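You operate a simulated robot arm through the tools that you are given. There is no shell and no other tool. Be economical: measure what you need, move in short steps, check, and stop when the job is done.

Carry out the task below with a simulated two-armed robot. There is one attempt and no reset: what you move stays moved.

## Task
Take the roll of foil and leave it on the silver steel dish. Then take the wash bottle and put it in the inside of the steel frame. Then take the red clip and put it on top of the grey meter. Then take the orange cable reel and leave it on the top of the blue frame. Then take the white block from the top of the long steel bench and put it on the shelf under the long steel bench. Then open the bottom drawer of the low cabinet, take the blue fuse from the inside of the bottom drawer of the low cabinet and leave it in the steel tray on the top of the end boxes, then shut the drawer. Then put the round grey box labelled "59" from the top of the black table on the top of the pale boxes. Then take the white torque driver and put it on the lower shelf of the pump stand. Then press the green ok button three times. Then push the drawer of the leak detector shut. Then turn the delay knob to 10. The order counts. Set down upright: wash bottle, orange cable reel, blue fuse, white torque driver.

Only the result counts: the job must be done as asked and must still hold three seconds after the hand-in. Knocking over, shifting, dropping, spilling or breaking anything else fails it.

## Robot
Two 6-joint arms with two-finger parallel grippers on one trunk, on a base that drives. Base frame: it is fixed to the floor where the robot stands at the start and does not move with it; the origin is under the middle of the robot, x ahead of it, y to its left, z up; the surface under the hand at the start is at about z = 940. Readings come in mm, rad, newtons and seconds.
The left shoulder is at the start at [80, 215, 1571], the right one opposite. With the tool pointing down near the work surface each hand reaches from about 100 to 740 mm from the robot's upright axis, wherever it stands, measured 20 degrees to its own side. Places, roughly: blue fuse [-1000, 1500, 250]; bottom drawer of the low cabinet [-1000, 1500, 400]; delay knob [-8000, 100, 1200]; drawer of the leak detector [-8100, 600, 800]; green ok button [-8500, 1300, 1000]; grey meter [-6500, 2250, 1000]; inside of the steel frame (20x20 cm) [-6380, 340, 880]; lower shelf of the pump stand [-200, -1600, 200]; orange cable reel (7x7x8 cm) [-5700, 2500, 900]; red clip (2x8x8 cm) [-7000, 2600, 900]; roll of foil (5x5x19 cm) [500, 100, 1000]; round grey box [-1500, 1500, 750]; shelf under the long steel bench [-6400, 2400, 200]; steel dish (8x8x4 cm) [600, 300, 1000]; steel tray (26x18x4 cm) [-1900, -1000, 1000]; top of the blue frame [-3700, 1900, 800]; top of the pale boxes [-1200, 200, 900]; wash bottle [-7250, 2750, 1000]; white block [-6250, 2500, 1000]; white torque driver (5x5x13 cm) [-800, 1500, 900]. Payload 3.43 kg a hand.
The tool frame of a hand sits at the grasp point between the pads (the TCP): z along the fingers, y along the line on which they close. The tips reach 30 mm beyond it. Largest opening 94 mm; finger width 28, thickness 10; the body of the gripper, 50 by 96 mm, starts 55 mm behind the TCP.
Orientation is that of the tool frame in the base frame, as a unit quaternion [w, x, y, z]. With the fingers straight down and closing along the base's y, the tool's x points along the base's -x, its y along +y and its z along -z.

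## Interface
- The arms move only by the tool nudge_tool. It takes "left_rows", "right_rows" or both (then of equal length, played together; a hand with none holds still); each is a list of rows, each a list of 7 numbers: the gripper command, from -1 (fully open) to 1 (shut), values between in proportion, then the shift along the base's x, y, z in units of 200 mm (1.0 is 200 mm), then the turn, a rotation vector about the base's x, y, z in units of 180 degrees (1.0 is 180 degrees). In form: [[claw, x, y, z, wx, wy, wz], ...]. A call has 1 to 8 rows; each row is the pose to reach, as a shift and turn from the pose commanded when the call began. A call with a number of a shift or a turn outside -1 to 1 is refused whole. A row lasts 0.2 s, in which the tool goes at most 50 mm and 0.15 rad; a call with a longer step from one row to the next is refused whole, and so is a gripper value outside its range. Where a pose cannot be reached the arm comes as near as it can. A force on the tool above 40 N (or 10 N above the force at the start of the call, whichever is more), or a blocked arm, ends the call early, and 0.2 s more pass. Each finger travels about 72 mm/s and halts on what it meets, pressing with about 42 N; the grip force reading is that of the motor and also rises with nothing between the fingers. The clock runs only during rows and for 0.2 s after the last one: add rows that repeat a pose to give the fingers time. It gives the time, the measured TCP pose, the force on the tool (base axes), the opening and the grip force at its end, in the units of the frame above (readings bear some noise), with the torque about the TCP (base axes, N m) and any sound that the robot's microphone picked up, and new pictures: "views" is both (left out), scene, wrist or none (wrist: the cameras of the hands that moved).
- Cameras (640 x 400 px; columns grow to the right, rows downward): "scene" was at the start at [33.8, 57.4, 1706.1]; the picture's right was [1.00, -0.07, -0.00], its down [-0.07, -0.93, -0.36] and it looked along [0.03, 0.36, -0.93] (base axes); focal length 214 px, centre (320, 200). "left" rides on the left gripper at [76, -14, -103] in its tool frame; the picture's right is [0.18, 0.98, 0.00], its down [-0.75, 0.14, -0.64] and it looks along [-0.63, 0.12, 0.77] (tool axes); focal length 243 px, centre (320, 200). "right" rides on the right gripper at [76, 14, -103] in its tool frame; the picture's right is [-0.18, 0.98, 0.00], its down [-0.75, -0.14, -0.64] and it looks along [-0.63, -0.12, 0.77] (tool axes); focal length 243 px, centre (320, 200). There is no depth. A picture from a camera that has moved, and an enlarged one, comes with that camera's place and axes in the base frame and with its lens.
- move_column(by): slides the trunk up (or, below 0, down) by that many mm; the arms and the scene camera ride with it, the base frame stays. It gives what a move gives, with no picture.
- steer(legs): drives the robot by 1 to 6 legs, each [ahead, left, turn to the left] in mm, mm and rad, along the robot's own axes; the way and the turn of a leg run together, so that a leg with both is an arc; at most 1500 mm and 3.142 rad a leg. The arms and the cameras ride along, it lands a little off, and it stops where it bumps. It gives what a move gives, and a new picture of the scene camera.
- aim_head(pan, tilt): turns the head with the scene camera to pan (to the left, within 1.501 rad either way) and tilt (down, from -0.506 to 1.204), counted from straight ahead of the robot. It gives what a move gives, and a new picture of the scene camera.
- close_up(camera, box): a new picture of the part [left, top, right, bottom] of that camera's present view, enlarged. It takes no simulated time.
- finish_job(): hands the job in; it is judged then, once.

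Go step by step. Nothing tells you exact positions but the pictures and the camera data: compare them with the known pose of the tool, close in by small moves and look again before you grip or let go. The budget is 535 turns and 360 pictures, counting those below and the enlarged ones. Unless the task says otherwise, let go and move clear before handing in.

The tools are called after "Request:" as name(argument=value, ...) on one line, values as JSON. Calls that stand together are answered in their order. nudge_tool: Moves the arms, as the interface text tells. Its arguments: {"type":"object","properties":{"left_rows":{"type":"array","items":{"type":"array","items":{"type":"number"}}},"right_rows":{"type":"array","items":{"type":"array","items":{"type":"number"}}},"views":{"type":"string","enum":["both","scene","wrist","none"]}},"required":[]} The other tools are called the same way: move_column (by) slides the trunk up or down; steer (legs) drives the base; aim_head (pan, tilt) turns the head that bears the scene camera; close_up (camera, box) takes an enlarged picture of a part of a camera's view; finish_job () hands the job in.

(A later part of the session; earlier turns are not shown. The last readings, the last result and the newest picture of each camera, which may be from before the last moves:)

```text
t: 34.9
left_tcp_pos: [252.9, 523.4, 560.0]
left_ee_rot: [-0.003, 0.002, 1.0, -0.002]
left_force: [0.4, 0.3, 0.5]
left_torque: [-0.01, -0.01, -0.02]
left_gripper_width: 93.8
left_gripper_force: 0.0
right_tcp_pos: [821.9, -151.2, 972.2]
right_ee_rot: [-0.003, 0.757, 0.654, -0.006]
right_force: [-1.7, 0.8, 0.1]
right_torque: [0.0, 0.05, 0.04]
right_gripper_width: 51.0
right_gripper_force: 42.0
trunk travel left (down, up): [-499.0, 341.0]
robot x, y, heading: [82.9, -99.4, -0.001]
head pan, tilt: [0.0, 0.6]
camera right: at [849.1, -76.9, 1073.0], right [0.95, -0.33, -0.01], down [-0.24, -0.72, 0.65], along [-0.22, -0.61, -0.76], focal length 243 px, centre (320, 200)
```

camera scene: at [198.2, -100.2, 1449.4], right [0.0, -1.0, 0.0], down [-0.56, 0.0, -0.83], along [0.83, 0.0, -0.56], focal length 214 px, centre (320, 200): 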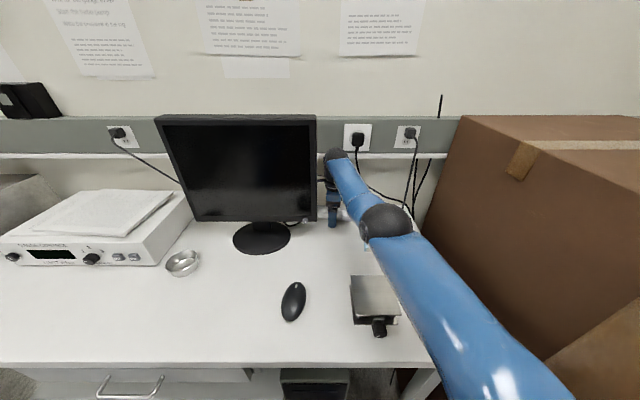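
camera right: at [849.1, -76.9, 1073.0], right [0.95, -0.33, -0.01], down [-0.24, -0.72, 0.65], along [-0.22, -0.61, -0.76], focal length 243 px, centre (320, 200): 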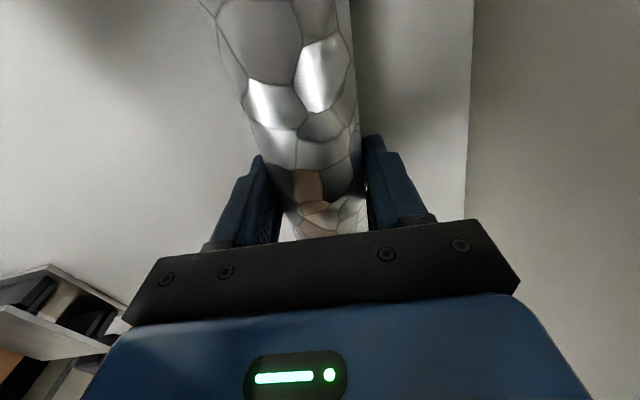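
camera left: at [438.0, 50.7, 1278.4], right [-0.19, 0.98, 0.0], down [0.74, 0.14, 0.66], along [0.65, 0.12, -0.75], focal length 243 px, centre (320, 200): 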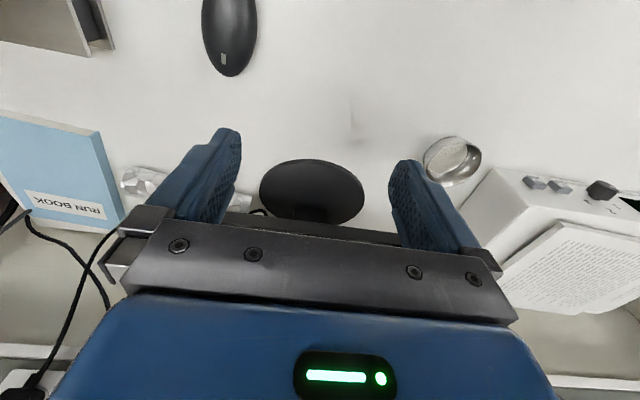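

Roll gripped (51 mm). Lift 40 mm, come away from the wall, and shift right to clear the monitor edge.

Request:
nudge_tool(right_rows=[[1, 0, 0, 0.2, 0, 0, 0], [1, -0.1, 0, 0.25, 0, 0, 0], [1, -0.22, 0, 0.25, 0, 0, 0], [1, -0.32, -0.1, 0.25, 0, 0, 0], [1, -0.32, -0.3, 0.25, 0, 0, 0], [1, -0.32, -0.45, 0.25, 0, 0, 0]], views="both")

```text
t: 36.5
left_tcp_pos: [237.2, 529.3, 562.3]
left_ee_rot: [0.003, -0.003, 1.0, -0.003]
left_force: [-0.5, -0.8, 0.0]
left_torque: [-0.02, -0.02, 0.01]
left_gripper_width: 94.0
left_gripper_force: 0.2
right_tcp_pos: [802.9, -195.6, 1030.7]
right_ee_rot: [0.0, 0.744, 0.668, -0.003]
right_force: [-0.5, 0.4, -3.9]
right_torque: [-0.09, 0.04, 0.01]
right_gripper_width: 51.2
right_gripper_force: 42.5
right hand out of reach, approached as far as the arm can: row 2, 3, 4, 5, 6
trunk travel left (down, up): [-499.0, 341.0]
robot x, y, heading: [79.1, -99.5, 0.01]
head pan, tilt: [0.0, 0.6]
stopped in row 6 (right hand): the arm was blocked; the commanded pose is now the measured one
camera scene: at [181.4, -95.8, 1451.1], right [0.01, -1.0, 0.0], down [-0.56, -0.01, -0.83], along [0.83, 0.01, -0.56], focal length 214 px, centre (320, 200)
camera right: at [825.9, -120.2, 1131.9], right [0.96, -0.29, 0.0], down [-0.22, -0.73, 0.65], along [-0.19, -0.62, -0.76], focal length 243 px, centre (320, 200)
```

scene: 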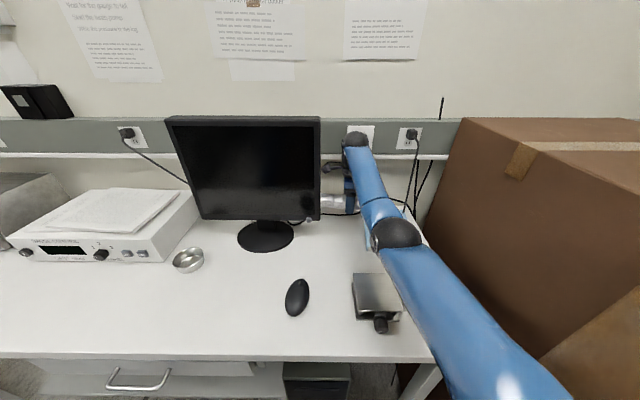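
right: 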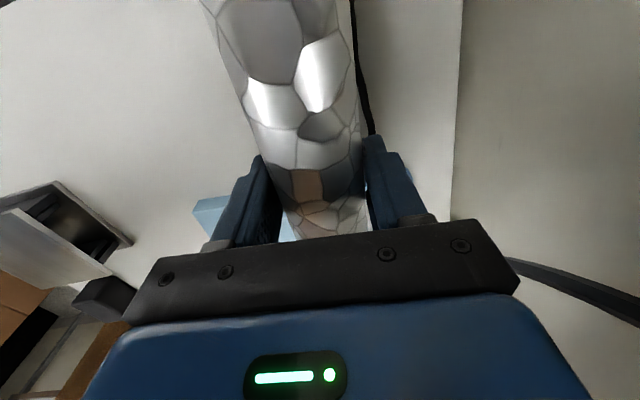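

The wrist probably touches the plug region. I'll back the base 70 mm to draw the hand out.

Request:
steer(legs=[[-70, 0, 0]])

```text
t: 37.5
left_tcp_pos: [179.0, 527.6, 558.6]
left_ee_rot: [-0.004, -0.002, 1.0, -0.003]
left_force: [0.3, 0.0, -0.7]
left_torque: [-0.04, 0.03, 0.02]
left_gripper_width: 94.1
left_gripper_force: 0.0
right_tcp_pos: [751.5, -202.7, 1015.5]
right_ee_rot: [-0.007, 0.747, 0.665, -0.01]
right_force: [-0.1, 0.0, -4.5]
right_torque: [-0.12, 0.02, 0.0]
right_gripper_width: 50.6
right_gripper_force: 42.0
trunk travel left (down, up): [-499.0, 341.0]
robot x, y, heading: [13.4, -102.0, 0.01]
head pan, tilt: [0.0, 0.6]
camera scene: at [135.8, -97.4, 1448.4], right [0.01, -1.0, 0.0], down [-0.57, -0.01, -0.82], along [0.82, 0.01, -0.57], focal length 214 px, centre (320, 200)
```

scene: 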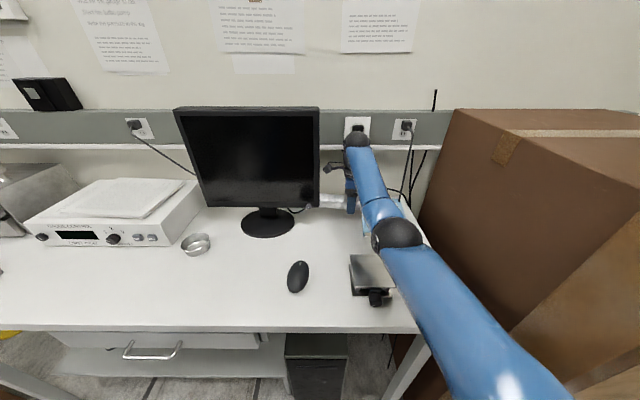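

Clear. Shift the hand 45 mm to the right with the arm to pass the monitor's edge.

Request:
nudge_tool(right_rows=[[1, 0, -0.12, 0, 0, 0, 0], [1, 0, -0.24, 0, 0, 0, 0]], views="scene")

```text
t: 38.1
left_tcp_pos: [178.2, 526.9, 560.9]
left_ee_rot: [-0.002, -0.002, 1.0, -0.002]
left_force: [-0.7, -0.3, -0.2]
left_torque: [0.0, 0.01, -0.01]
left_gripper_width: 93.8
left_gripper_force: 0.1
right_tcp_pos: [754.3, -251.8, 1018.6]
right_ee_rot: [-0.007, 0.747, 0.665, -0.009]
right_force: [0.9, -0.1, -4.4]
right_torque: [-0.1, 0.0, 0.01]
right_gripper_width: 50.3
right_gripper_force: 42.5
right hand out of reach, approached as far as the arm can: row 1, 2
trunk travel left (down, up): [-499.0, 341.0]
robot x, y, heading: [15.1, -103.3, 0.009]
head pan, tilt: [0.0, 0.6]
camera scene: at [131.4, -99.4, 1449.0], right [0.01, -1.0, 0.0], down [-0.57, 0.0, -0.82], along [0.82, 0.01, -0.57], focal length 214 px, centre (320, 200)
```

scene: 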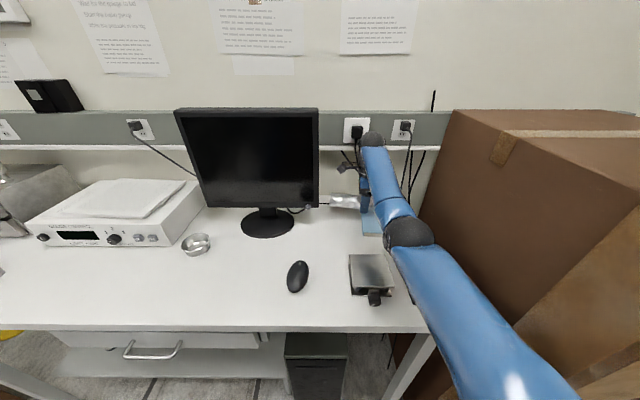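

Roll now clears the monitor laterally. Raise the trunk 200 mm.

Request:
move_column(by=200)

Request:
steer(legs=[[-230, 0, 0]])

```text
t: 40.3
left_tcp_pos: [177.5, 526.9, 760.4]
left_ee_rot: [-0.002, -0.002, 1.0, -0.002]
left_force: [0.4, 0.9, -0.3]
left_torque: [0.0, -0.02, -0.01]
left_gripper_width: 94.1
left_gripper_force: 0.0
right_tcp_pos: [754.8, -251.1, 1217.2]
right_ee_rot: [-0.007, 0.747, 0.665, -0.007]
right_force: [0.0, 0.2, -3.5]
right_torque: [-0.09, 0.01, 0.02]
right_gripper_width: 50.4
right_gripper_force: 41.7
trunk travel left (down, up): [-699.0, 141.0]
robot x, y, heading: [10.1, -100.6, 0.002]
head pan, tilt: [0.0, 0.6]
```

```text
t: 42.0
left_tcp_pos: [-47.1, 525.0, 760.2]
left_ee_rot: [-0.004, 0.0, 1.0, -0.002]
left_force: [1.1, 0.3, -0.5]
left_torque: [-0.01, 0.02, -0.01]
left_gripper_width: 94.0
left_gripper_force: 0.0
right_tcp_pos: [529.2, -254.4, 1215.4]
right_ee_rot: [-0.007, 0.748, 0.663, -0.01]
right_force: [-0.2, -0.4, -3.8]
right_torque: [-0.11, 0.03, -0.02]
right_gripper_width: 50.3
right_gripper_force: 42.1
trunk travel left (down, up): [-699.0, 141.0]
robot x, y, heading: [-217.0, -101.5, 0.003]
head pan, tilt: [0.0, 0.6]
camera scene: at [-92.3, -100.1, 1648.5], right [0.0, -1.0, 0.0], down [-0.57, 0.0, -0.82], along [0.82, 0.0, -0.57], focal length 214 px, centre (320, 200)
```

scene: 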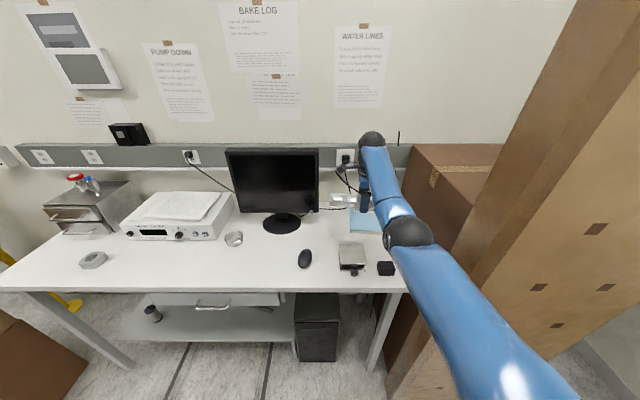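

Roll is clear. Now yaw the tool back by +97°.

Request:
nudge_tool(right_rows=[[1, 0, 0, 0, 0, 0, 0.046], [1, 0, 0, 0, 0, 0, 0.092], [1, 0, 0, 0, 0, 0, 0.138], [1, 0, 0, 0, 0, 0, 0.184], [1, 0, 0, 0, 0, 0, 0.23], [1, 0, 0, 0, 0, 0, 0.275], [1, 0, 0, 0, 0, 0, 0.32]], views="none")

Request:
nudge_tool(right_rows=[[1, 0, 0, 0, 0, 0, 0.046], [1, 0, 0, 0, 0, 0, 0.092], [1, 0, 0, 0, 0, 0, 0.138], [1, 0, 0, 0, 0, 0, 0.184], [1, 0, 0, 0, 0, 0, 0.22]], views="scene")

```text
t: 43.6
left_tcp_pos: [-48.6, 524.3, 761.4]
left_ee_rot: [-0.003, 0.0, 1.0, -0.002]
left_force: [-0.7, 0.8, -0.3]
left_torque: [0.01, -0.01, 0.02]
left_gripper_width: 93.8
left_gripper_force: 0.0
right_tcp_pos: [527.3, -255.0, 1219.2]
right_ee_rot: [-0.001, 0.334, 0.942, -0.01]
right_force: [0.3, 0.0, -4.4]
right_torque: [-0.09, -0.08, 0.0]
right_gripper_width: 50.2
right_gripper_force: 42.0
trunk travel left (down, up): [-699.0, 141.0]
robot x, y, heading: [-215.2, -100.6, 0.005]
head pan, tilt: [0.0, 0.6]
```

```text
t: 44.8
left_tcp_pos: [-48.7, 525.4, 760.1]
left_ee_rot: [-0.002, -0.001, 1.0, -0.002]
left_force: [0.1, 0.3, -0.4]
left_torque: [0.0, 0.03, 0.01]
left_gripper_width: 93.9
left_gripper_force: 0.0
right_tcp_pos: [526.4, -254.6, 1218.8]
right_ee_rot: [0.002, -0.005, 1.0, -0.009]
right_force: [0.1, -0.3, -4.2]
right_torque: [-0.01, -0.1, -0.03]
right_gripper_width: 50.2
right_gripper_force: 42.0
trunk travel left (down, up): [-699.0, 141.0]
robot x, y, heading: [-214.0, -99.4, 0.005]
head pan, tilt: [0.0, 0.6]
camera scene: at [-97.3, -100.1, 1649.1], right [0.0, -1.0, 0.0], down [-0.57, 0.0, -0.82], along [0.82, 0.0, -0.57], focal length 214 px, centre (320, 200)
```

scene: 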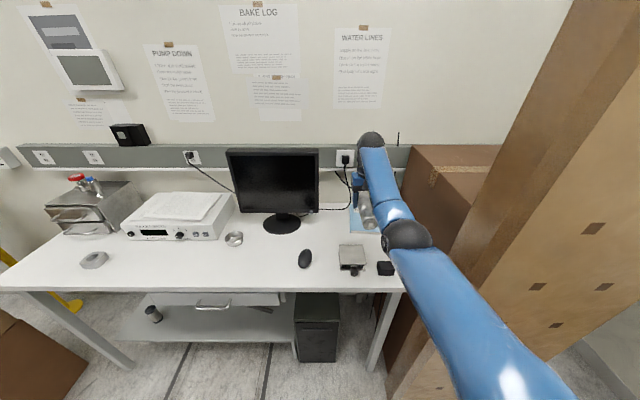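

Now pitch the tool up by 90° to bring the roll vertical.

Request:
nudge_tool(right_rows=[[1, 0, 0, 0, 0, -0.046, 0], [1, 0, 0, 0, 0, -0.092, 0], [1, 0, 0, 0, 0, -0.138, 0], [1, 0, 0, 0, 0, -0.184, 0], [1, 0, 0, 0, 0, -0.23, 0], [1, 0, 0, 0, 0, -0.275, 0]], views="none")

Request:
nudge_tool(right_rows=[[1, 0, 0, 0, 0, -0.046, 0], [1, 0, 0, 0, 0, -0.092, 0], [1, 0, 0, 0, 0, -0.138, 0], [1, 0, 0, 0, 0, -0.184, 0], [1, 0, 0, 0, 0, -0.225, 0]], views="both")

```text
t: 46.2
left_tcp_pos: [-48.7, 525.1, 760.3]
left_ee_rot: [-0.002, 0.0, 1.0, -0.002]
left_force: [0.1, -0.6, 0.3]
left_torque: [0.0, 0.04, 0.01]
left_gripper_width: 93.8
left_gripper_force: 0.1
right_tcp_pos: [524.6, -254.4, 1219.1]
right_ee_rot: [0.422, 0.001, 0.907, -0.01]
right_force: [0.8, 0.3, -4.3]
right_torque: [-0.02, -0.04, 0.0]
right_gripper_width: 50.1
right_gripper_force: 41.6
right hand out of reach, approached as far as the arm can: row 1
trunk travel left (down, up): [-699.0, 141.0]
robot x, y, heading: [-213.1, -103.9, 0.004]
head pan, tilt: [0.0, 0.6]
```

```text
t: 47.4
left_tcp_pos: [-49.6, 525.6, 760.3]
left_ee_rot: [-0.003, 0.0, 1.0, -0.002]
left_force: [-0.5, 0.2, -0.9]
left_torque: [-0.02, 0.01, 0.01]
left_gripper_width: 93.6
left_gripper_force: 0.1
right_tcp_pos: [526.2, -255.3, 1220.0]
right_ee_rot: [0.708, 0.005, 0.706, -0.008]
right_force: [-1.3, 0.2, -4.3]
right_torque: [-0.01, 0.02, 0.02]
right_gripper_width: 50.0
right_gripper_force: 42.1
trunk travel left (down, up): [-699.0, 141.0]
robot x, y, heading: [-218.8, -102.6, 0.004]
head pan, tilt: [0.0, 0.6]
camera scene: at [-97.4, -100.3, 1649.1], right [0.0, -1.0, 0.0], down [-0.57, 0.0, -0.82], along [0.82, 0.0, -0.57], focal length 214 px, centre (320, 200)
camera right: at [423.5, -238.2, 1140.6], right [0.02, 0.98, 0.18], down [-0.65, -0.13, 0.75], along [0.76, -0.13, 0.63], focal length 243 px, centre (320, 200)
```

scene: 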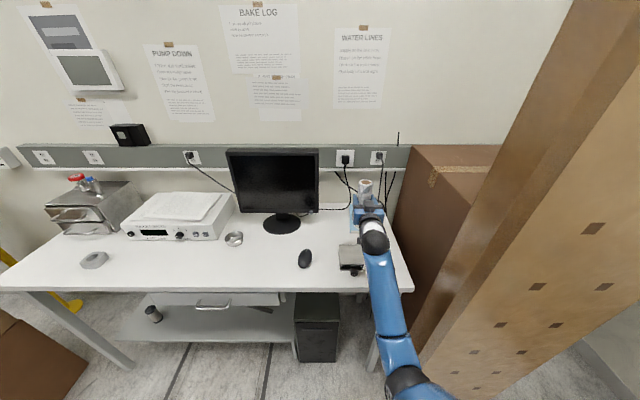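
right: 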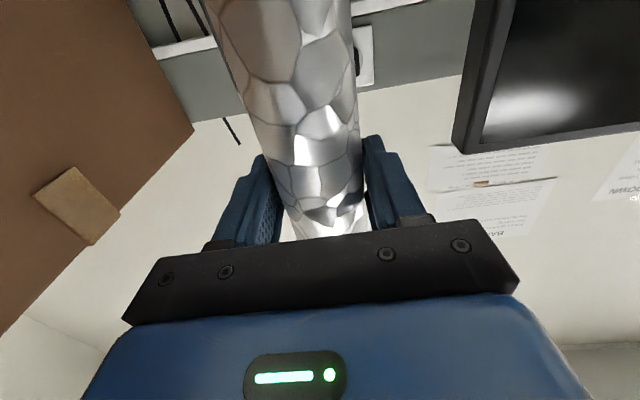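

The roll is vertical in the right hand. Strafe left 540 mm to face the dish.

Request:
steer(legs=[[0, 540, 0]])

Request:
aim_head(pan=-0.2, tilt=0.7)

Request:
close_up(camera="scene", box=[260, 140, 420, 240])

```text
t: 50.5
left_tcp_pos: [-53.3, 1067.4, 761.6]
left_ee_rot: [-0.002, -0.001, 1.0, -0.002]
left_force: [-0.1, -0.1, 0.1]
left_torque: [0.0, -0.02, 0.0]
left_gripper_width: 94.0
left_gripper_force: 0.0
right_tcp_pos: [522.4, 289.7, 1218.4]
right_ee_rot: [0.708, 0.004, 0.706, -0.008]
right_force: [0.6, -0.2, -3.4]
right_torque: [0.0, 0.04, 0.03]
right_gripper_width: 50.2
right_gripper_force: 41.5
trunk travel left (down, up): [-699.0, 141.0]
robot x, y, heading: [-220.0, 437.6, 0.009]
head pan, tilt: [0.0, 0.6]
camera scene: at [-100.5, 440.7, 1649.1], right [0.01, -1.0, 0.0], down [-0.57, 0.0, -0.82], along [0.82, 0.01, -0.57], focal length 214 px, centre (320, 200)
```

scene: 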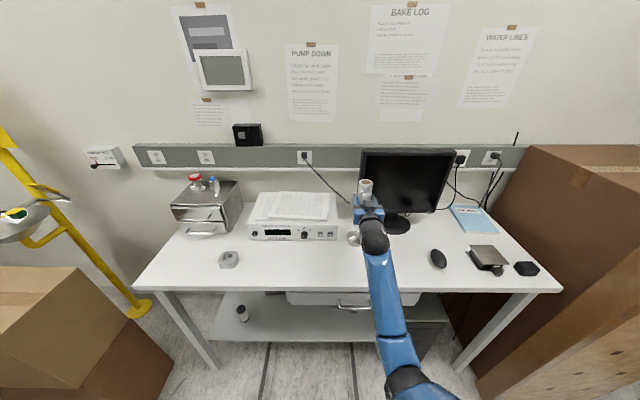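

```text
t: 51.2
left_tcp_pos: [-54.4, 1068.6, 760.7]
left_ee_rot: [-0.003, -0.002, 1.0, -0.002]
left_force: [-0.2, 0.1, 0.3]
left_torque: [0.02, 0.0, 0.01]
left_gripper_width: 93.5
left_gripper_force: 0.0
right_tcp_pos: [522.7, 290.6, 1218.4]
right_ee_rot: [0.708, 0.003, 0.706, -0.007]
right_force: [-1.2, 0.3, -3.4]
right_torque: [-0.01, 0.01, 0.0]
right_gripper_width: 49.7
right_gripper_force: 42.2
trunk travel left (down, up): [-699.0, 141.0]
robot x, y, heading: [-220.6, 440.7, 0.006]
head pan, tilt: [-0.201, 0.7]
camera scene: at [-105.4, 425.8, 1640.4], right [-0.19, -0.98, 0.0], down [-0.63, 0.12, -0.76], along [0.75, -0.15, -0.64], focal length 214 px, centre (320, 200)
```

scene: 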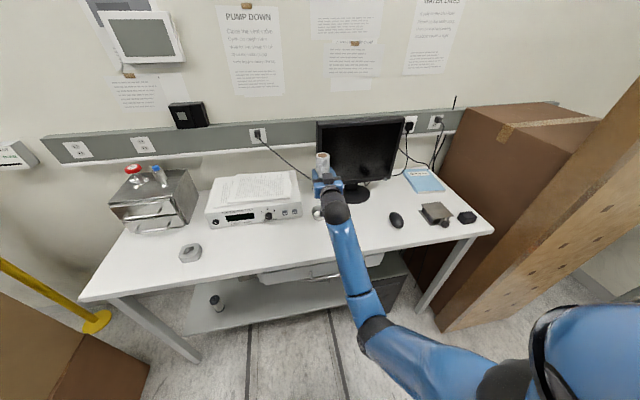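

```text
4.00 times, centred on (340, 190) of scene
camera zoom: at [-105.4, 425.8, 1640.4], right [-0.19, -0.98, 0.0], down [-0.63, 0.12, -0.76], along [0.75, -0.15, -0.64], focal length 858 px, centre (240, 240)
```

zoom: 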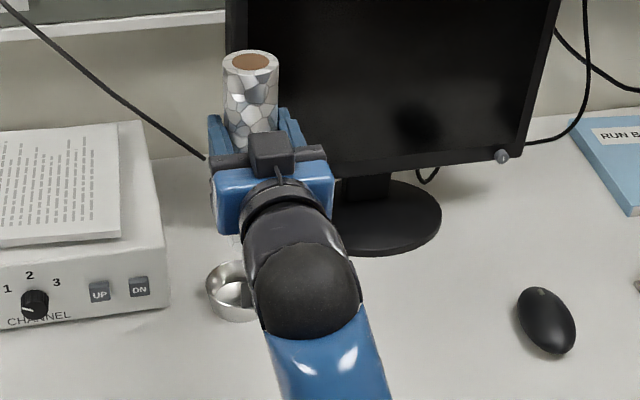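

Dish center ≈ [598, 286]; roll bottom is about 114 mm below the TCP. Move over the dish and check.

Request:
nudge_tool(right_rows=[[1, 0.12, -0.01, 0, 0, 0, 0], [1, 0.25, -0.02, 0, 0, 0, 0], [1, 0.375, -0.02, 0, 0, 0, 0], [1, 0.375, -0.02, -0.2, 0, 0, 0], [1, 0.375, -0.02, -0.4, 0, 0, 0]], views="none")

Request:
close_up(camera="scene", box=[260, 140, 420, 240])

Request:
close_up(camera="right", box=[0, 0, 640, 400])

```text
t: 52.5
left_tcp_pos: [-52.8, 1068.5, 759.2]
left_ee_rot: [-0.002, -0.002, 1.0, -0.002]
left_force: [0.1, 0.0, -0.3]
left_torque: [0.01, 0.0, -0.01]
left_gripper_width: 94.0
left_gripper_force: 0.1
right_tcp_pos: [597.9, 285.0, 1138.2]
right_ee_rot: [0.708, 0.004, 0.706, -0.007]
right_force: [0.7, -0.2, -3.7]
right_torque: [-0.03, 0.05, 0.0]
right_gripper_width: 49.8
right_gripper_force: 42.5
trunk travel left (down, up): [-699.0, 141.0]
robot x, y, heading: [-219.6, 439.5, 0.011]
head pan, tilt: [-0.201, 0.7]
```

```text
4.00 times, centred on (340, 190) of scene
camera zoom: at [-104.9, 425.2, 1640.4], right [-0.19, -0.98, 0.0], down [-0.63, 0.12, -0.76], along [0.75, -0.15, -0.65], focal length 858 px, centre (240, 240)
```

zoom: 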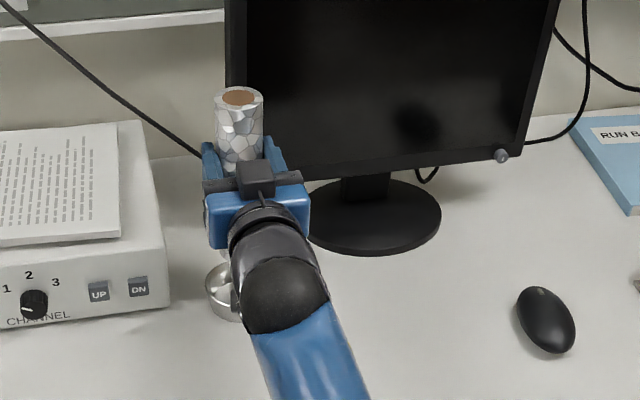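

```text
1.00 times, centred on (320, 200) of right (not enlarged: the box is as wide or as high as the picture)
camera zoom: at [496.1, 301.4, 1060.8], right [0.01, 0.98, 0.18], down [-0.65, -0.13, 0.75], along [0.76, -0.13, 0.63], focal length 243 px, centre (320, 200)
```

zoom: 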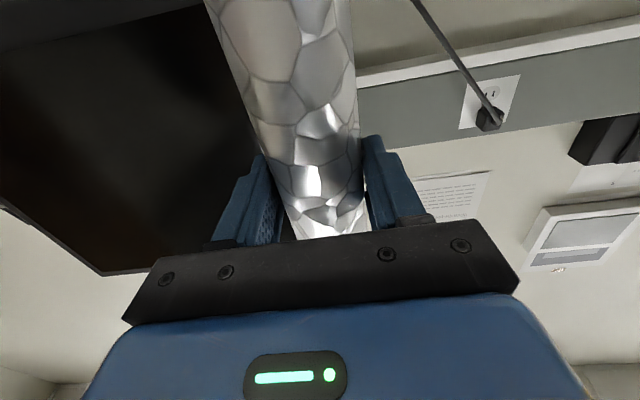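

Geometry lines up: roll axis projects onto the dish center. Lower slowly.

Request:
nudge_tool(right_rows=[[1, 0, 0, -0.1, 0, 0, 0], [1, 0, 0, -0.2, 0, 0, 0], [1, 0, 0, -0.28, 0, 0, 0], [1, 0, 0, -0.34, 0, 0, 0]], views="none")

Request:
close_up(camera="scene", box=[280, 160, 380, 225])

```text
t: 53.5
left_tcp_pos: [-53.2, 1067.9, 760.8]
left_ee_rot: [-0.002, -0.001, 1.0, -0.001]
left_force: [-0.3, 0.0, -0.1]
left_torque: [0.0, 0.04, -0.01]
left_gripper_width: 94.3
left_gripper_force: 0.0
right_tcp_pos: [597.0, 285.6, 1070.5]
right_ee_rot: [0.708, 0.004, 0.706, -0.008]
right_force: [-0.2, -0.3, -3.5]
right_torque: [-0.01, 0.01, 0.02]
right_gripper_width: 49.9
right_gripper_force: 42.0
trunk travel left (down, up): [-699.0, 141.0]
robot x, y, heading: [-219.4, 438.4, 0.005]
head pan, tilt: [-0.201, 0.7]
```

```text
6.15 times, centred on (330, 192) of scene
camera zoom: at [-105.4, 425.6, 1640.4], right [-0.19, -0.98, 0.0], down [-0.63, 0.12, -0.76], along [0.75, -0.15, -0.64], focal length 1320 px, centre (258, 246)
```

zoom: 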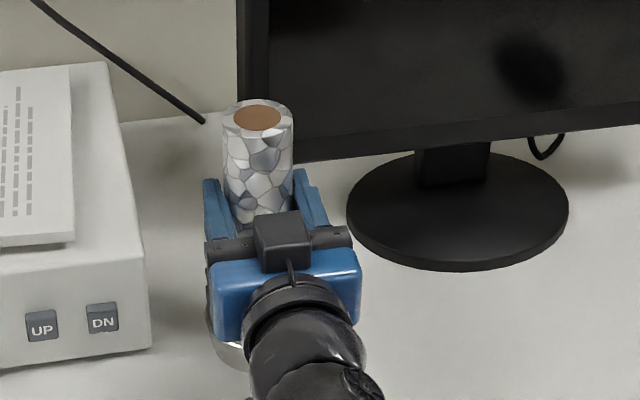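

Still free (no contact). Continue down in small steps to touch.

Request:
nudge_tool(right_rows=[[1, 0, 0, -0.02, 0, 0, 0], [1, 0, 0, -0.04, 0, 0, 0], [1, 0, 0, -0.06, 0, 0, 0], [1, 0, 0, -0.075, 0, 0, 0]], views="none")

```text
t: 54.5
left_tcp_pos: [-56.0, 1068.1, 760.9]
left_ee_rot: [0.0, -0.002, 1.0, -0.002]
left_force: [-0.1, 0.6, 0.4]
left_torque: [0.0, -0.01, -0.03]
left_gripper_width: 93.8
left_gripper_force: 0.0
right_tcp_pos: [594.6, 286.0, 1064.5]
right_ee_rot: [0.712, 0.003, 0.702, -0.008]
right_force: [-0.2, -1.9, 21.3]
right_torque: [0.01, -0.52, 0.0]
right_gripper_width: 49.9
right_gripper_force: 42.1
trunk travel left (down, up): [-699.0, 141.0]
robot x, y, heading: [-222.3, 440.5, 0.009]
head pan, tilt: [-0.201, 0.7]
```

Contact at the right depth for the dish floor. Relieve slightly and open.

Request:
nudge_tool(right_rows=[[1, 0.0, 0, 0.017, 0, 0, 0], [0.6, 0, 0, 0.017, 0, 0, 0], [0.2, 0, 0, 0.017, 0, 0, 0], [-0.2, 0, 0, 0.017, 0, 0, 0], [-0.6, 0, 0, 0.017, 0, 0, 0], [-0.6, 0, 0, 0.017, 0, 0, 0]], views="none")

Request:
close_up(camera="scene", box=[280, 160, 380, 225])

```text
t: 55.9
left_tcp_pos: [-54.7, 1067.9, 759.6]
left_ee_rot: [-0.002, -0.002, 1.0, -0.002]
left_force: [0.2, 0.2, 0.8]
left_torque: [-0.01, -0.01, 0.0]
left_gripper_width: 94.1
left_gripper_force: 0.0
right_tcp_pos: [597.6, 285.2, 1058.8]
right_ee_rot: [0.708, 0.003, 0.706, -0.007]
right_force: [1.0, 0.2, 0.4]
right_torque: [0.0, -0.01, 0.04]
right_gripper_width: 75.1
right_gripper_force: 0.1
trunk travel left (down, up): [-699.0, 141.0]
robot x, y, heading: [-222.5, 443.2, 0.013]
head pan, tilt: [-0.201, 0.7]
```

```text
6.15 times, centred on (330, 192) of scene
camera zoom: at [-106.3, 425.8, 1640.5], right [-0.19, -0.98, 0.0], down [-0.63, 0.12, -0.76], along [0.75, -0.15, -0.64], focal length 1320 px, centre (258, 246)
```

zoom: 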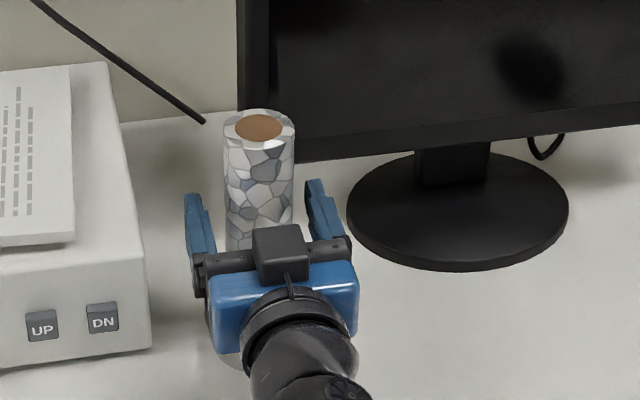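

The roll stands alone. Back the base off to draw the fingers straight out.

Request:
steer(legs=[[-150, 0, 0]])

Request:
close_up(camera="scene", box=[280, 140, 400, 215])

```text
t: 57.2
left_tcp_pos: [-101.3, 1104.8, 768.1]
left_ee_rot: [-0.003, 0.058, 0.998, 0.005]
left_force: [-0.6, -0.4, 0.0]
left_torque: [0.08, 0.06, 0.01]
left_gripper_width: 94.0
left_gripper_force: 0.1
right_tcp_pos: [452.4, 245.0, 1055.9]
right_ee_rot: [0.706, 0.05, 0.705, -0.046]
right_force: [0.7, -1.3, -0.5]
right_torque: [-0.01, -0.05, 0.13]
right_gripper_width: 75.1
right_gripper_force: 0.1
trunk travel left (down, up): [-699.0, 141.0]
robot x, y, heading: [-341.0, 513.1, -0.117]
head pan, tilt: [-0.201, 0.7]
stopped in leg 1: the robot was blocked; the commanded pose is now the measured one
camera scene: at [-229.3, 462.4, 1639.8], right [-0.31, -0.95, -0.01], down [-0.61, 0.21, -0.76], along [0.73, -0.23, -0.65], focal length 214 px, centre (320, 200)
```

scene: 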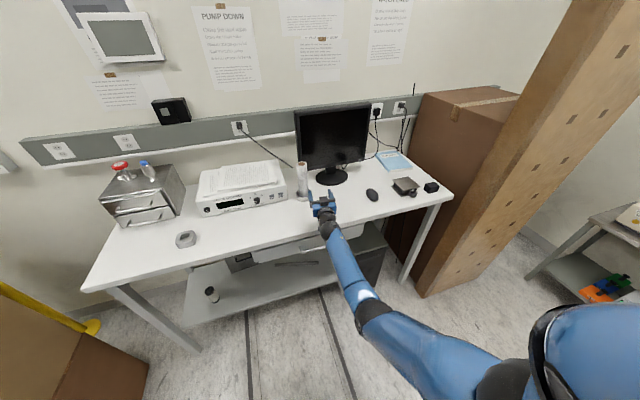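

```text
5.33 times, centred on (340, 178) of scene
camera zoom: at [-229.3, 462.4, 1639.8], right [-0.31, -0.95, -0.01], down [-0.61, 0.21, -0.76], along [0.73, -0.23, -0.65], focal length 1144 px, centre (213, 320)
```

zoom: 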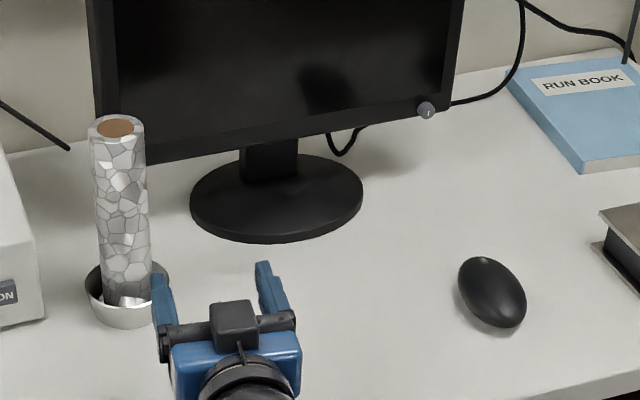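

Foil roll is standing in the dish. Something blocked the drive on the left side; look left.

Request:
aim_head(pan=1.3, tilt=0.6)

```text
t: 58.8
left_tcp_pos: [-102.4, 1115.9, 759.0]
left_ee_rot: [-0.002, 0.058, 0.998, -0.002]
left_force: [0.1, -0.1, -0.4]
left_torque: [-0.01, 0.03, 0.01]
left_gripper_width: 93.9
left_gripper_force: 0.1
right_tcp_pos: [451.0, 263.9, 1059.3]
right_ee_rot: [0.707, 0.044, 0.704, -0.05]
right_force: [0.3, 0.1, 0.7]
right_torque: [-0.01, 0.01, -0.01]
right_gripper_width: 75.2
right_gripper_force: 0.0
trunk travel left (down, up): [-699.0, 141.0]
robot x, y, heading: [-340.4, 507.7, -0.106]
head pan, tilt: [1.3, 0.6]
camera scene: at [-279.0, 593.6, 1649.0], right [0.93, -0.37, 0.0], down [-0.21, -0.53, -0.82], along [0.31, 0.76, -0.57], focal length 214 px, centre (320, 200)
```

scene: 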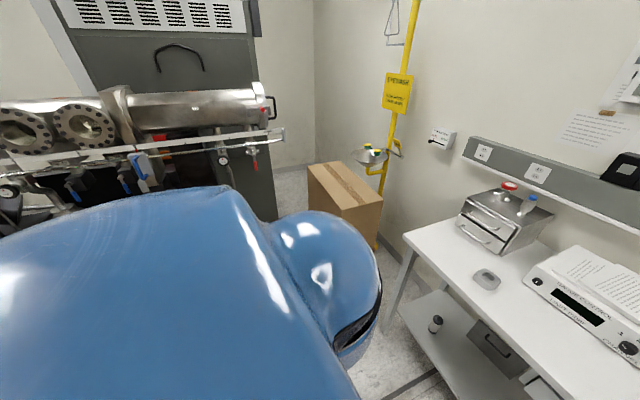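

A big vacuum rig stands to the left. I'll shift away from it to the right and straighten heading.

Request:
steer(legs=[[30, -300, 0.1]])

```text
t: 59.8
left_tcp_pos: [-82.4, 1098.6, 759.4]
left_ee_rot: [-0.003, 0.069, 0.998, -0.002]
left_force: [-0.2, 0.6, -0.3]
left_torque: [-0.04, 0.02, -0.01]
left_gripper_width: 93.8
left_gripper_force: 0.0
right_tcp_pos: [450.6, 232.5, 1060.8]
right_ee_rot: [0.706, 0.053, 0.704, -0.059]
right_force: [0.0, 0.0, -0.4]
right_torque: [0.01, 0.0, -0.03]
right_gripper_width: 75.3
right_gripper_force: 0.0
trunk travel left (down, up): [-699.0, 141.0]
robot x, y, heading: [-336.3, 501.5, -0.139]
head pan, tilt: [1.3, 0.6]
stopped in leg 1: the robot was blocked; the commanded pose is now the measured one
camera scene: at [-271.3, 581.0, 1649.1], right [0.92, -0.4, 0.0], down [-0.22, -0.52, -0.82], along [0.33, 0.76, -0.57], focal length 214 px, centre (320, 200)
```

scene: 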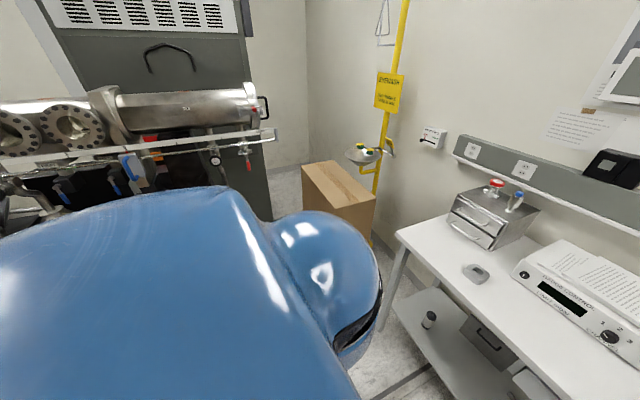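

Blocked again. Look to the right-rear.

Request:
aim_head(pan=-1.5, tilt=0.7)

```text
t: 62.2
left_tcp_pos: [-82.2, 1098.3, 759.3]
left_ee_rot: [-0.002, 0.069, 0.998, -0.002]
left_force: [0.2, -0.9, 0.7]
left_torque: [-0.02, -0.04, 0.0]
left_gripper_width: 93.9
left_gripper_force: 0.0
right_tcp_pos: [452.5, 231.5, 1058.7]
right_ee_rot: [0.706, 0.054, 0.704, -0.058]
right_force: [0.5, -0.8, 0.7]
right_torque: [0.01, 0.01, 0.0]
right_gripper_width: 75.3
right_gripper_force: 0.0
trunk travel left (down, up): [-699.0, 141.0]
robot x, y, heading: [-334.7, 500.8, -0.137]
head pan, tilt: [-1.499, 0.7]
camera scene: at [-310.8, 413.1, 1640.5], right [-1.0, 0.06, 0.0], down [0.04, 0.64, -0.77], along [-0.05, -0.76, -0.64], focal length 214 px, centre (320, 200)
```

scene: 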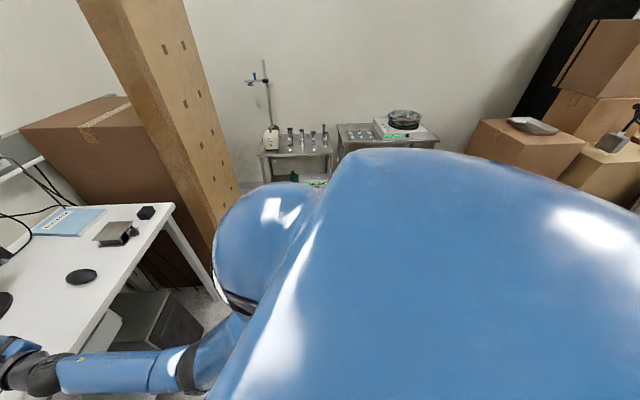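

I'll first retract the right arm (pull back, pitch down) to make the robot compact.

Request:
nudge_tool(right_rows=[[-0.6, -0.1, 0, 0, 0, 0, 0], [-0.6, -0.2, 0, 0, 0, 0.04, 0], [-0.6, -0.3, 0, 0, 0, 0.085, 0], [-0.6, -0.4, -0.0, 0, 0, 0.13, 0], [-0.6, -0.5, -0.05, 0, 0, 0.175, 0], [-0.6, -0.6, -0.1, 0, 0, 0.22, 0], [-0.6, -0.7, -0.15, 0, 0, 0.265, 0], [-0.6, -0.7, -0.2, 0, 0, 0.31, 0]], views="none")

Request:
nudge_tool(right_rows=[[-0.6, -0.1, 0, 0, 0, 0.045, 0], [-0.6, -0.2, 0, 0, 0, 0.09, 0], [-0.6, -0.3, -0.05, 0, 0, 0.135, 0], [-0.6, -0.4, -0.1, 0, 0, 0.18, 0], [-0.6, -0.5, -0.1, -0.1, 0, 0.19, 0]], views="none")

```text
t: 64.0
left_tcp_pos: [-81.1, 1098.3, 759.5]
left_ee_rot: [-0.004, 0.07, 0.998, -0.002]
left_force: [0.0, 0.3, 0.1]
left_torque: [0.0, 0.04, 0.0]
left_gripper_width: 94.0
left_gripper_force: 0.1
right_tcp_pos: [311.5, 189.8, 1057.5]
right_ee_rot: [0.294, 0.019, 0.953, -0.075]
right_force: [-0.4, -0.4, -0.4]
right_torque: [0.01, 0.01, -0.01]
right_gripper_width: 74.9
right_gripper_force: 0.0
trunk travel left (down, up): [-699.0, 141.0]
robot x, y, heading: [-335.0, 500.3, -0.134]
head pan, tilt: [-1.499, 0.7]
```

```text
t: 65.2
left_tcp_pos: [-83.5, 1097.2, 760.3]
left_ee_rot: [-0.003, 0.07, 0.998, -0.002]
left_force: [-1.6, -0.3, -0.6]
left_torque: [0.03, -0.01, 0.0]
left_gripper_width: 93.9
left_gripper_force: 0.0
right_tcp_pos: [243.5, 161.5, 1000.6]
right_ee_rot: [0.002, -0.003, 0.997, -0.078]
right_force: [-0.8, 0.1, 0.1]
right_torque: [-0.01, -0.03, -0.02]
right_gripper_width: 75.2
right_gripper_force: 0.0
right hand out of reach, approached as far as the arm can: row 3, 4, 5
trunk travel left (down, up): [-699.0, 141.0]
robot x, y, heading: [-339.5, 497.9, -0.139]
head pan, tilt: [-1.499, 0.7]
```

Pull the right hand further in and lower it.

Request:
nudge_tool(right_rows=[[-0.6, -0.2, -0.05, -0.1, 0, 0, 0], [-0.6, -0.4, -0.1, -0.2, 0, 0, 0], [-0.6, -0.6, -0.15, -0.3, 0, 0, 0], [-0.6, -0.8, -0.2, -0.4, 0, 0, 0], [-0.6, -1, -0.25, -0.5, 0, 0, 0], [-0.6, -1, -0.3, -0.6, 0, 0, 0]], views="none")

Request:
aim_head(pan=-1.2, tilt=1.1)

```text
t: 66.6
left_tcp_pos: [-82.9, 1097.8, 759.2]
left_ee_rot: [-0.003, 0.07, 0.998, -0.002]
left_force: [-0.8, -0.7, 0.6]
left_torque: [0.01, -0.02, 0.04]
left_gripper_width: 94.0
left_gripper_force: 0.0
right_tcp_pos: [41.9, 101.1, 877.6]
right_ee_rot: [0.001, -0.004, 0.997, -0.079]
right_force: [0.3, 0.3, -0.2]
right_torque: [0.02, 0.01, -0.01]
right_gripper_width: 75.2
right_gripper_force: 0.1
right hand out of reach, approached as far as the arm can: row 1, 2
trunk travel left (down, up): [-699.0, 141.0]
robot x, y, heading: [-339.5, 501.2, -0.137]
head pan, tilt: [-1.499, 0.7]
```

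```text
t: 67.5
left_tcp_pos: [-82.7, 1097.3, 760.0]
left_ee_rot: [-0.002, 0.07, 0.998, -0.001]
left_force: [0.2, 0.3, 1.3]
left_torque: [0.02, -0.02, 0.03]
left_gripper_width: 94.2
left_gripper_force: 0.1
right_tcp_pos: [41.2, 101.3, 877.3]
right_ee_rot: [0.002, -0.004, 0.997, -0.077]
right_force: [-0.2, -0.3, 0.2]
right_torque: [-0.02, -0.01, 0.01]
right_gripper_width: 75.1
right_gripper_force: 0.1
trunk travel left (down, up): [-699.0, 141.0]
robot x, y, heading: [-337.7, 499.1, -0.136]
head pan, tilt: [-1.201, 1.1]
camera scene: at [-291.0, 436.3, 1610.6], right [-0.97, -0.23, 0.0], down [-0.21, 0.87, -0.45], along [0.11, -0.44, -0.89], focal length 214 px, centre (320, 200)
```

scene: 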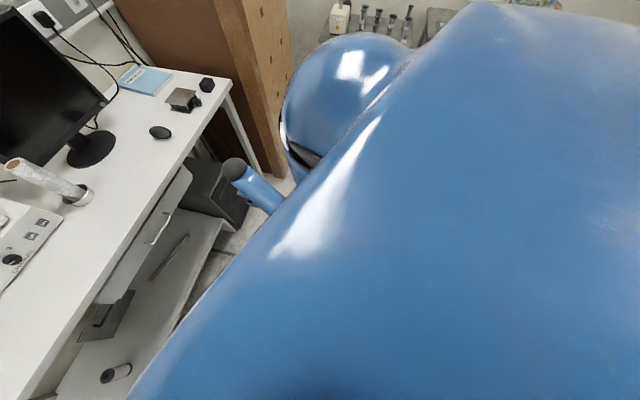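

Move forward 100 mm to free from whatever is behind, and turn slightly back.

Request:
steer(legs=[[100, 0, 0], [0, 0, 0.137]])

```text
t: 69.3
left_tcp_pos: [-67.2, 1112.7, 761.0]
left_ee_rot: [-0.002, 0.002, 1.0, -0.001]
left_force: [-0.1, 0.7, 0.2]
left_torque: [0.0, -0.02, 0.03]
left_gripper_width: 93.9
left_gripper_force: 0.0
right_tcp_pos: [189.2, 140.5, 877.1]
right_ee_rot: [0.007, -0.07, 0.994, -0.078]
right_force: [-1.0, -0.4, 0.8]
right_torque: [0.02, 0.01, -0.01]
right_gripper_width: 75.3
right_gripper_force: 0.0
trunk travel left (down, up): [-699.0, 141.0]
robot x, y, heading: [-235.9, 482.8, -0.003]
head pan, tilt: [-1.201, 1.1]
camera scene: at [-185.6, 428.4, 1610.6], right [-0.93, -0.36, 0.0], down [-0.32, 0.83, -0.45], along [0.16, -0.42, -0.89], focal length 214 px, centre (320, 200)
```

scene: 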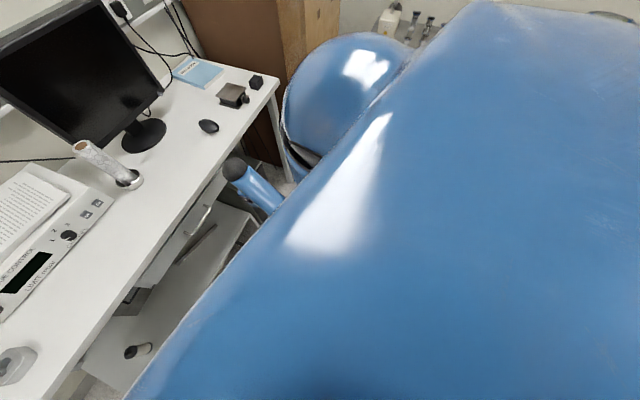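

Free now. Strafe right 330 mm to the central aisle.

Request:
steer(legs=[[0, -330, 0]])

Request:
aim_head(pan=1.5, tilt=0.4)

```text
t: 71.4
left_tcp_pos: [-64.9, 783.8, 758.9]
left_ee_rot: [-0.003, 0.004, 1.0, -0.003]
left_force: [-0.6, -0.8, -0.3]
left_torque: [0.01, 0.01, 0.03]
left_gripper_width: 94.2
left_gripper_force: 0.0
right_tcp_pos: [188.0, -187.9, 878.7]
right_ee_rot: [0.006, -0.07, 0.994, -0.079]
right_force: [-0.4, -0.4, 0.9]
right_torque: [-0.03, -0.01, 0.0]
right_gripper_width: 75.3
right_gripper_force: 0.0
trunk travel left (down, up): [-699.0, 141.0]
robot x, y, heading: [-234.3, 153.1, -0.008]
head pan, tilt: [-1.201, 1.1]
camera scene: at [-184.8, 102.1, 1610.6], right [-0.93, -0.36, 0.0], down [-0.32, 0.83, -0.46], along [0.16, -0.43, -0.89], focal length 214 px, centre (320, 200)
```

scene: 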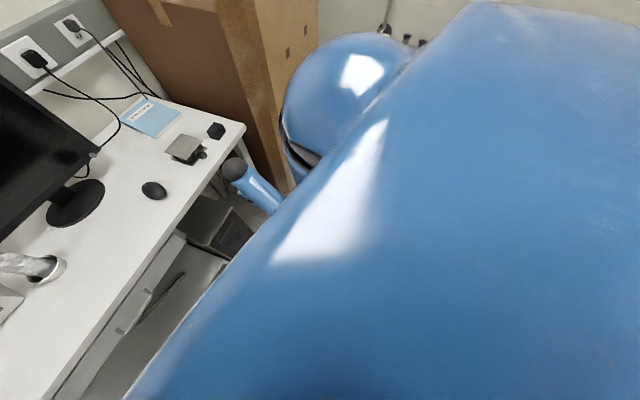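

```text
t: 73.8
left_tcp_pos: [-65.1, 782.8, 760.3]
left_ee_rot: [-0.003, 0.004, 1.0, -0.001]
left_force: [-0.1, 0.7, -0.6]
left_torque: [0.01, -0.01, -0.01]
left_gripper_width: 94.2
left_gripper_force: 0.0
right_tcp_pos: [186.9, -189.8, 878.3]
right_ee_rot: [0.006, -0.069, 0.995, -0.079]
right_force: [0.3, 0.4, 0.0]
right_torque: [-0.03, 0.01, 0.02]
right_gripper_width: 75.2
right_gripper_force: 0.1
trunk travel left (down, up): [-699.0, 141.0]
robot x, y, heading: [-238.6, 157.9, -0.006]
head pan, tilt: [1.499, 0.4]
camera scene: at [-200.3, 250.8, 1667.4], right [1.0, -0.08, 0.0], down [-0.03, -0.39, -0.92], along [0.07, 0.92, -0.39], focal length 214 px, centre (320, 200)
```

scene: 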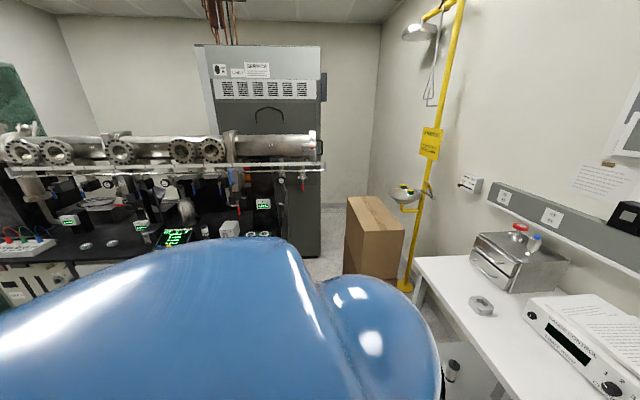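

I see the black table line at left. Turn left 0.7 in place to look behind.

Request:
steer(legs=[[-60, 0, 0], [0, 0, 0.75]])

```text
t: 76.4
left_tcp_pos: [-478.0, 783.5, 760.1]
left_ee_rot: [-0.001, -0.274, 0.962, -0.002]
left_force: [0.5, 0.0, -0.6]
left_torque: [-0.03, -0.01, -0.01]
left_gripper_width: 94.1
left_gripper_force: 0.1
right_tcp_pos: [256.3, 98.0, 876.9]
right_ee_rot: [0.027, -0.345, 0.936, -0.073]
right_force: [0.2, -0.9, -0.8]
right_torque: [-0.01, -0.02, -0.01]
right_gripper_width: 75.2
right_gripper_force: 0.0
trunk travel left (down, up): [-699.0, 141.0]
robot x, y, heading: [-285.4, 164.5, 0.56]
head pan, tilt: [1.499, 0.4]
stopped in leg 2: the robot was blocked; the commanded pose is now the measured one
camera scene: at [-306.2, 262.1, 1667.4], right [0.88, 0.47, 0.0], down [0.18, -0.34, -0.92], along [-0.43, 0.81, -0.39], focal length 214 px, centre (320, 200)
```

scene: 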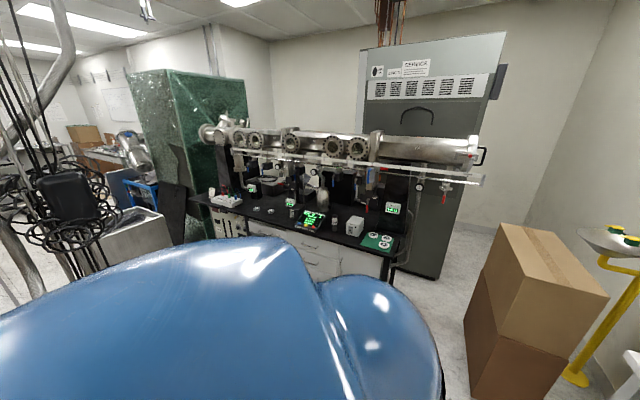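

Blocked at the rear-left again. I'll turn right instead and look backward over the right side.

Request:
steer(legs=[[0, 0, -1.3]])

Request:
aim_head(pan=-1.5, tilt=0.4)

```text
t: 80.0
left_tcp_pos: [250.1, 523.5, 760.5]
left_ee_rot: [-0.003, 0.352, 0.936, -0.001]
left_force: [-0.4, -0.3, -0.1]
left_torque: [0.0, 0.01, -0.01]
left_gripper_width: 94.0
left_gripper_force: 0.1
right_tcp_pos: [-194.7, -377.4, 877.9]
right_ee_rot: [-0.02, 0.283, 0.956, -0.076]
right_force: [0.4, -0.4, -0.1]
right_torque: [-0.01, -0.04, -0.01]
right_gripper_width: 75.1
right_gripper_force: 0.1
trunk travel left (down, up): [-699.0, 141.0]
robot x, y, heading: [-291.2, 162.4, -0.715]
head pan, tilt: [1.499, 0.4]
camera scene: at [-202.5, 209.7, 1667.5], right [0.7, -0.71, 0.0], down [-0.28, -0.27, -0.92], along [0.65, 0.65, -0.39], focal length 214 px, centre (320, 200)
```

scene: 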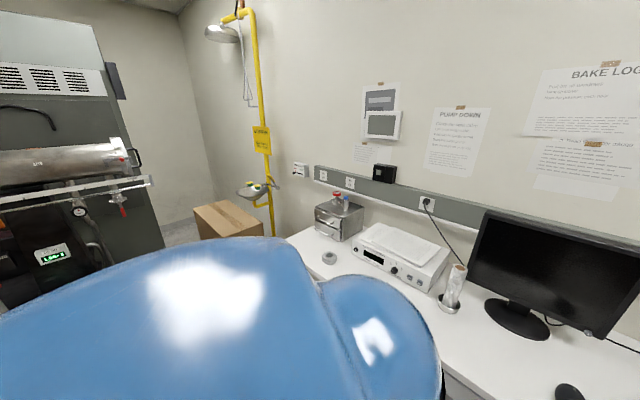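

```text
t: 82.5
left_tcp_pos: [250.0, 523.6, 760.1]
left_ee_rot: [-0.003, 0.353, 0.936, -0.001]
left_force: [-0.2, 0.5, 0.6]
left_torque: [0.0, -0.01, 0.01]
left_gripper_width: 94.0
left_gripper_force: 0.1
right_tcp_pos: [-194.3, -377.3, 876.7]
right_ee_rot: [-0.021, 0.283, 0.956, -0.075]
right_force: [0.3, -0.2, -0.1]
right_torque: [-0.03, -0.03, -0.02]
right_gripper_width: 75.1
right_gripper_force: 0.0
trunk travel left (down, up): [-699.0, 141.0]
robot x, y, heading: [-287.4, 161.6, -0.726]
head pan, tilt: [-1.499, 0.4]
camera scene: at [-323.0, 71.5, 1667.4], right [-0.8, 0.6, 0.0], down [0.23, 0.31, -0.92], along [-0.55, -0.74, -0.39], focal length 214 px, centre (320, 200)
```

scene: 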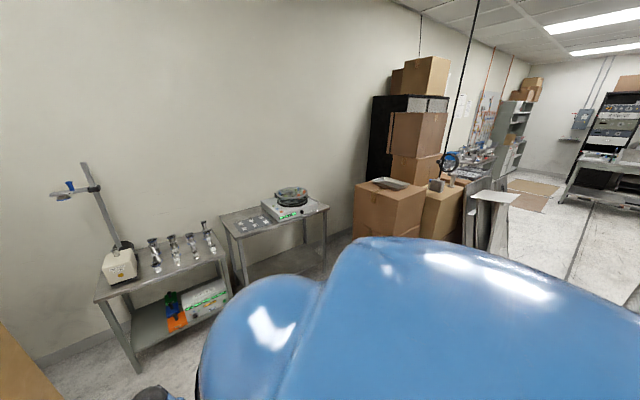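

I can see the pump stand and the end boxes with the tray. Turn further right to see the rear.

Request:
steer(legs=[[0, 0, -0.7]])

```text
t: 83.8
left_tcp_pos: [310.9, 411.8, 761.0]
left_ee_rot: [-0.012, 0.442, 0.897, 0.006]
left_force: [0.2, -0.1, -0.5]
left_torque: [0.01, -0.02, -0.02]
left_gripper_width: 93.9
left_gripper_force: 0.1
right_tcp_pos: [-311.3, -384.8, 877.8]
right_ee_rot: [-0.029, 0.383, 0.92, -0.075]
right_force: [-0.5, 0.1, 0.3]
right_torque: [0.0, -0.01, 0.01]
right_gripper_width: 75.0
right_gripper_force: 0.0
trunk travel left (down, up): [-699.0, 141.0]
robot x, y, heading: [-291.5, 161.3, -0.931]
head pan, tilt: [-1.499, 0.4]
stopped in leg 1: the force on the tool passed its limit at 118 N (the readings are from after the stop); the commanded pose is now the measured one
camera scene: at [-342.8, 80.8, 1667.3], right [-0.65, 0.76, 0.0], down [0.29, 0.25, -0.92], along [-0.7, -0.6, -0.39], focal length 214 px, centre (320, 200)
```

scene: 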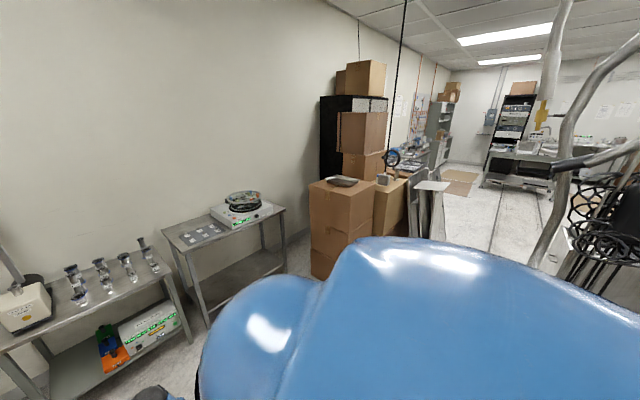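

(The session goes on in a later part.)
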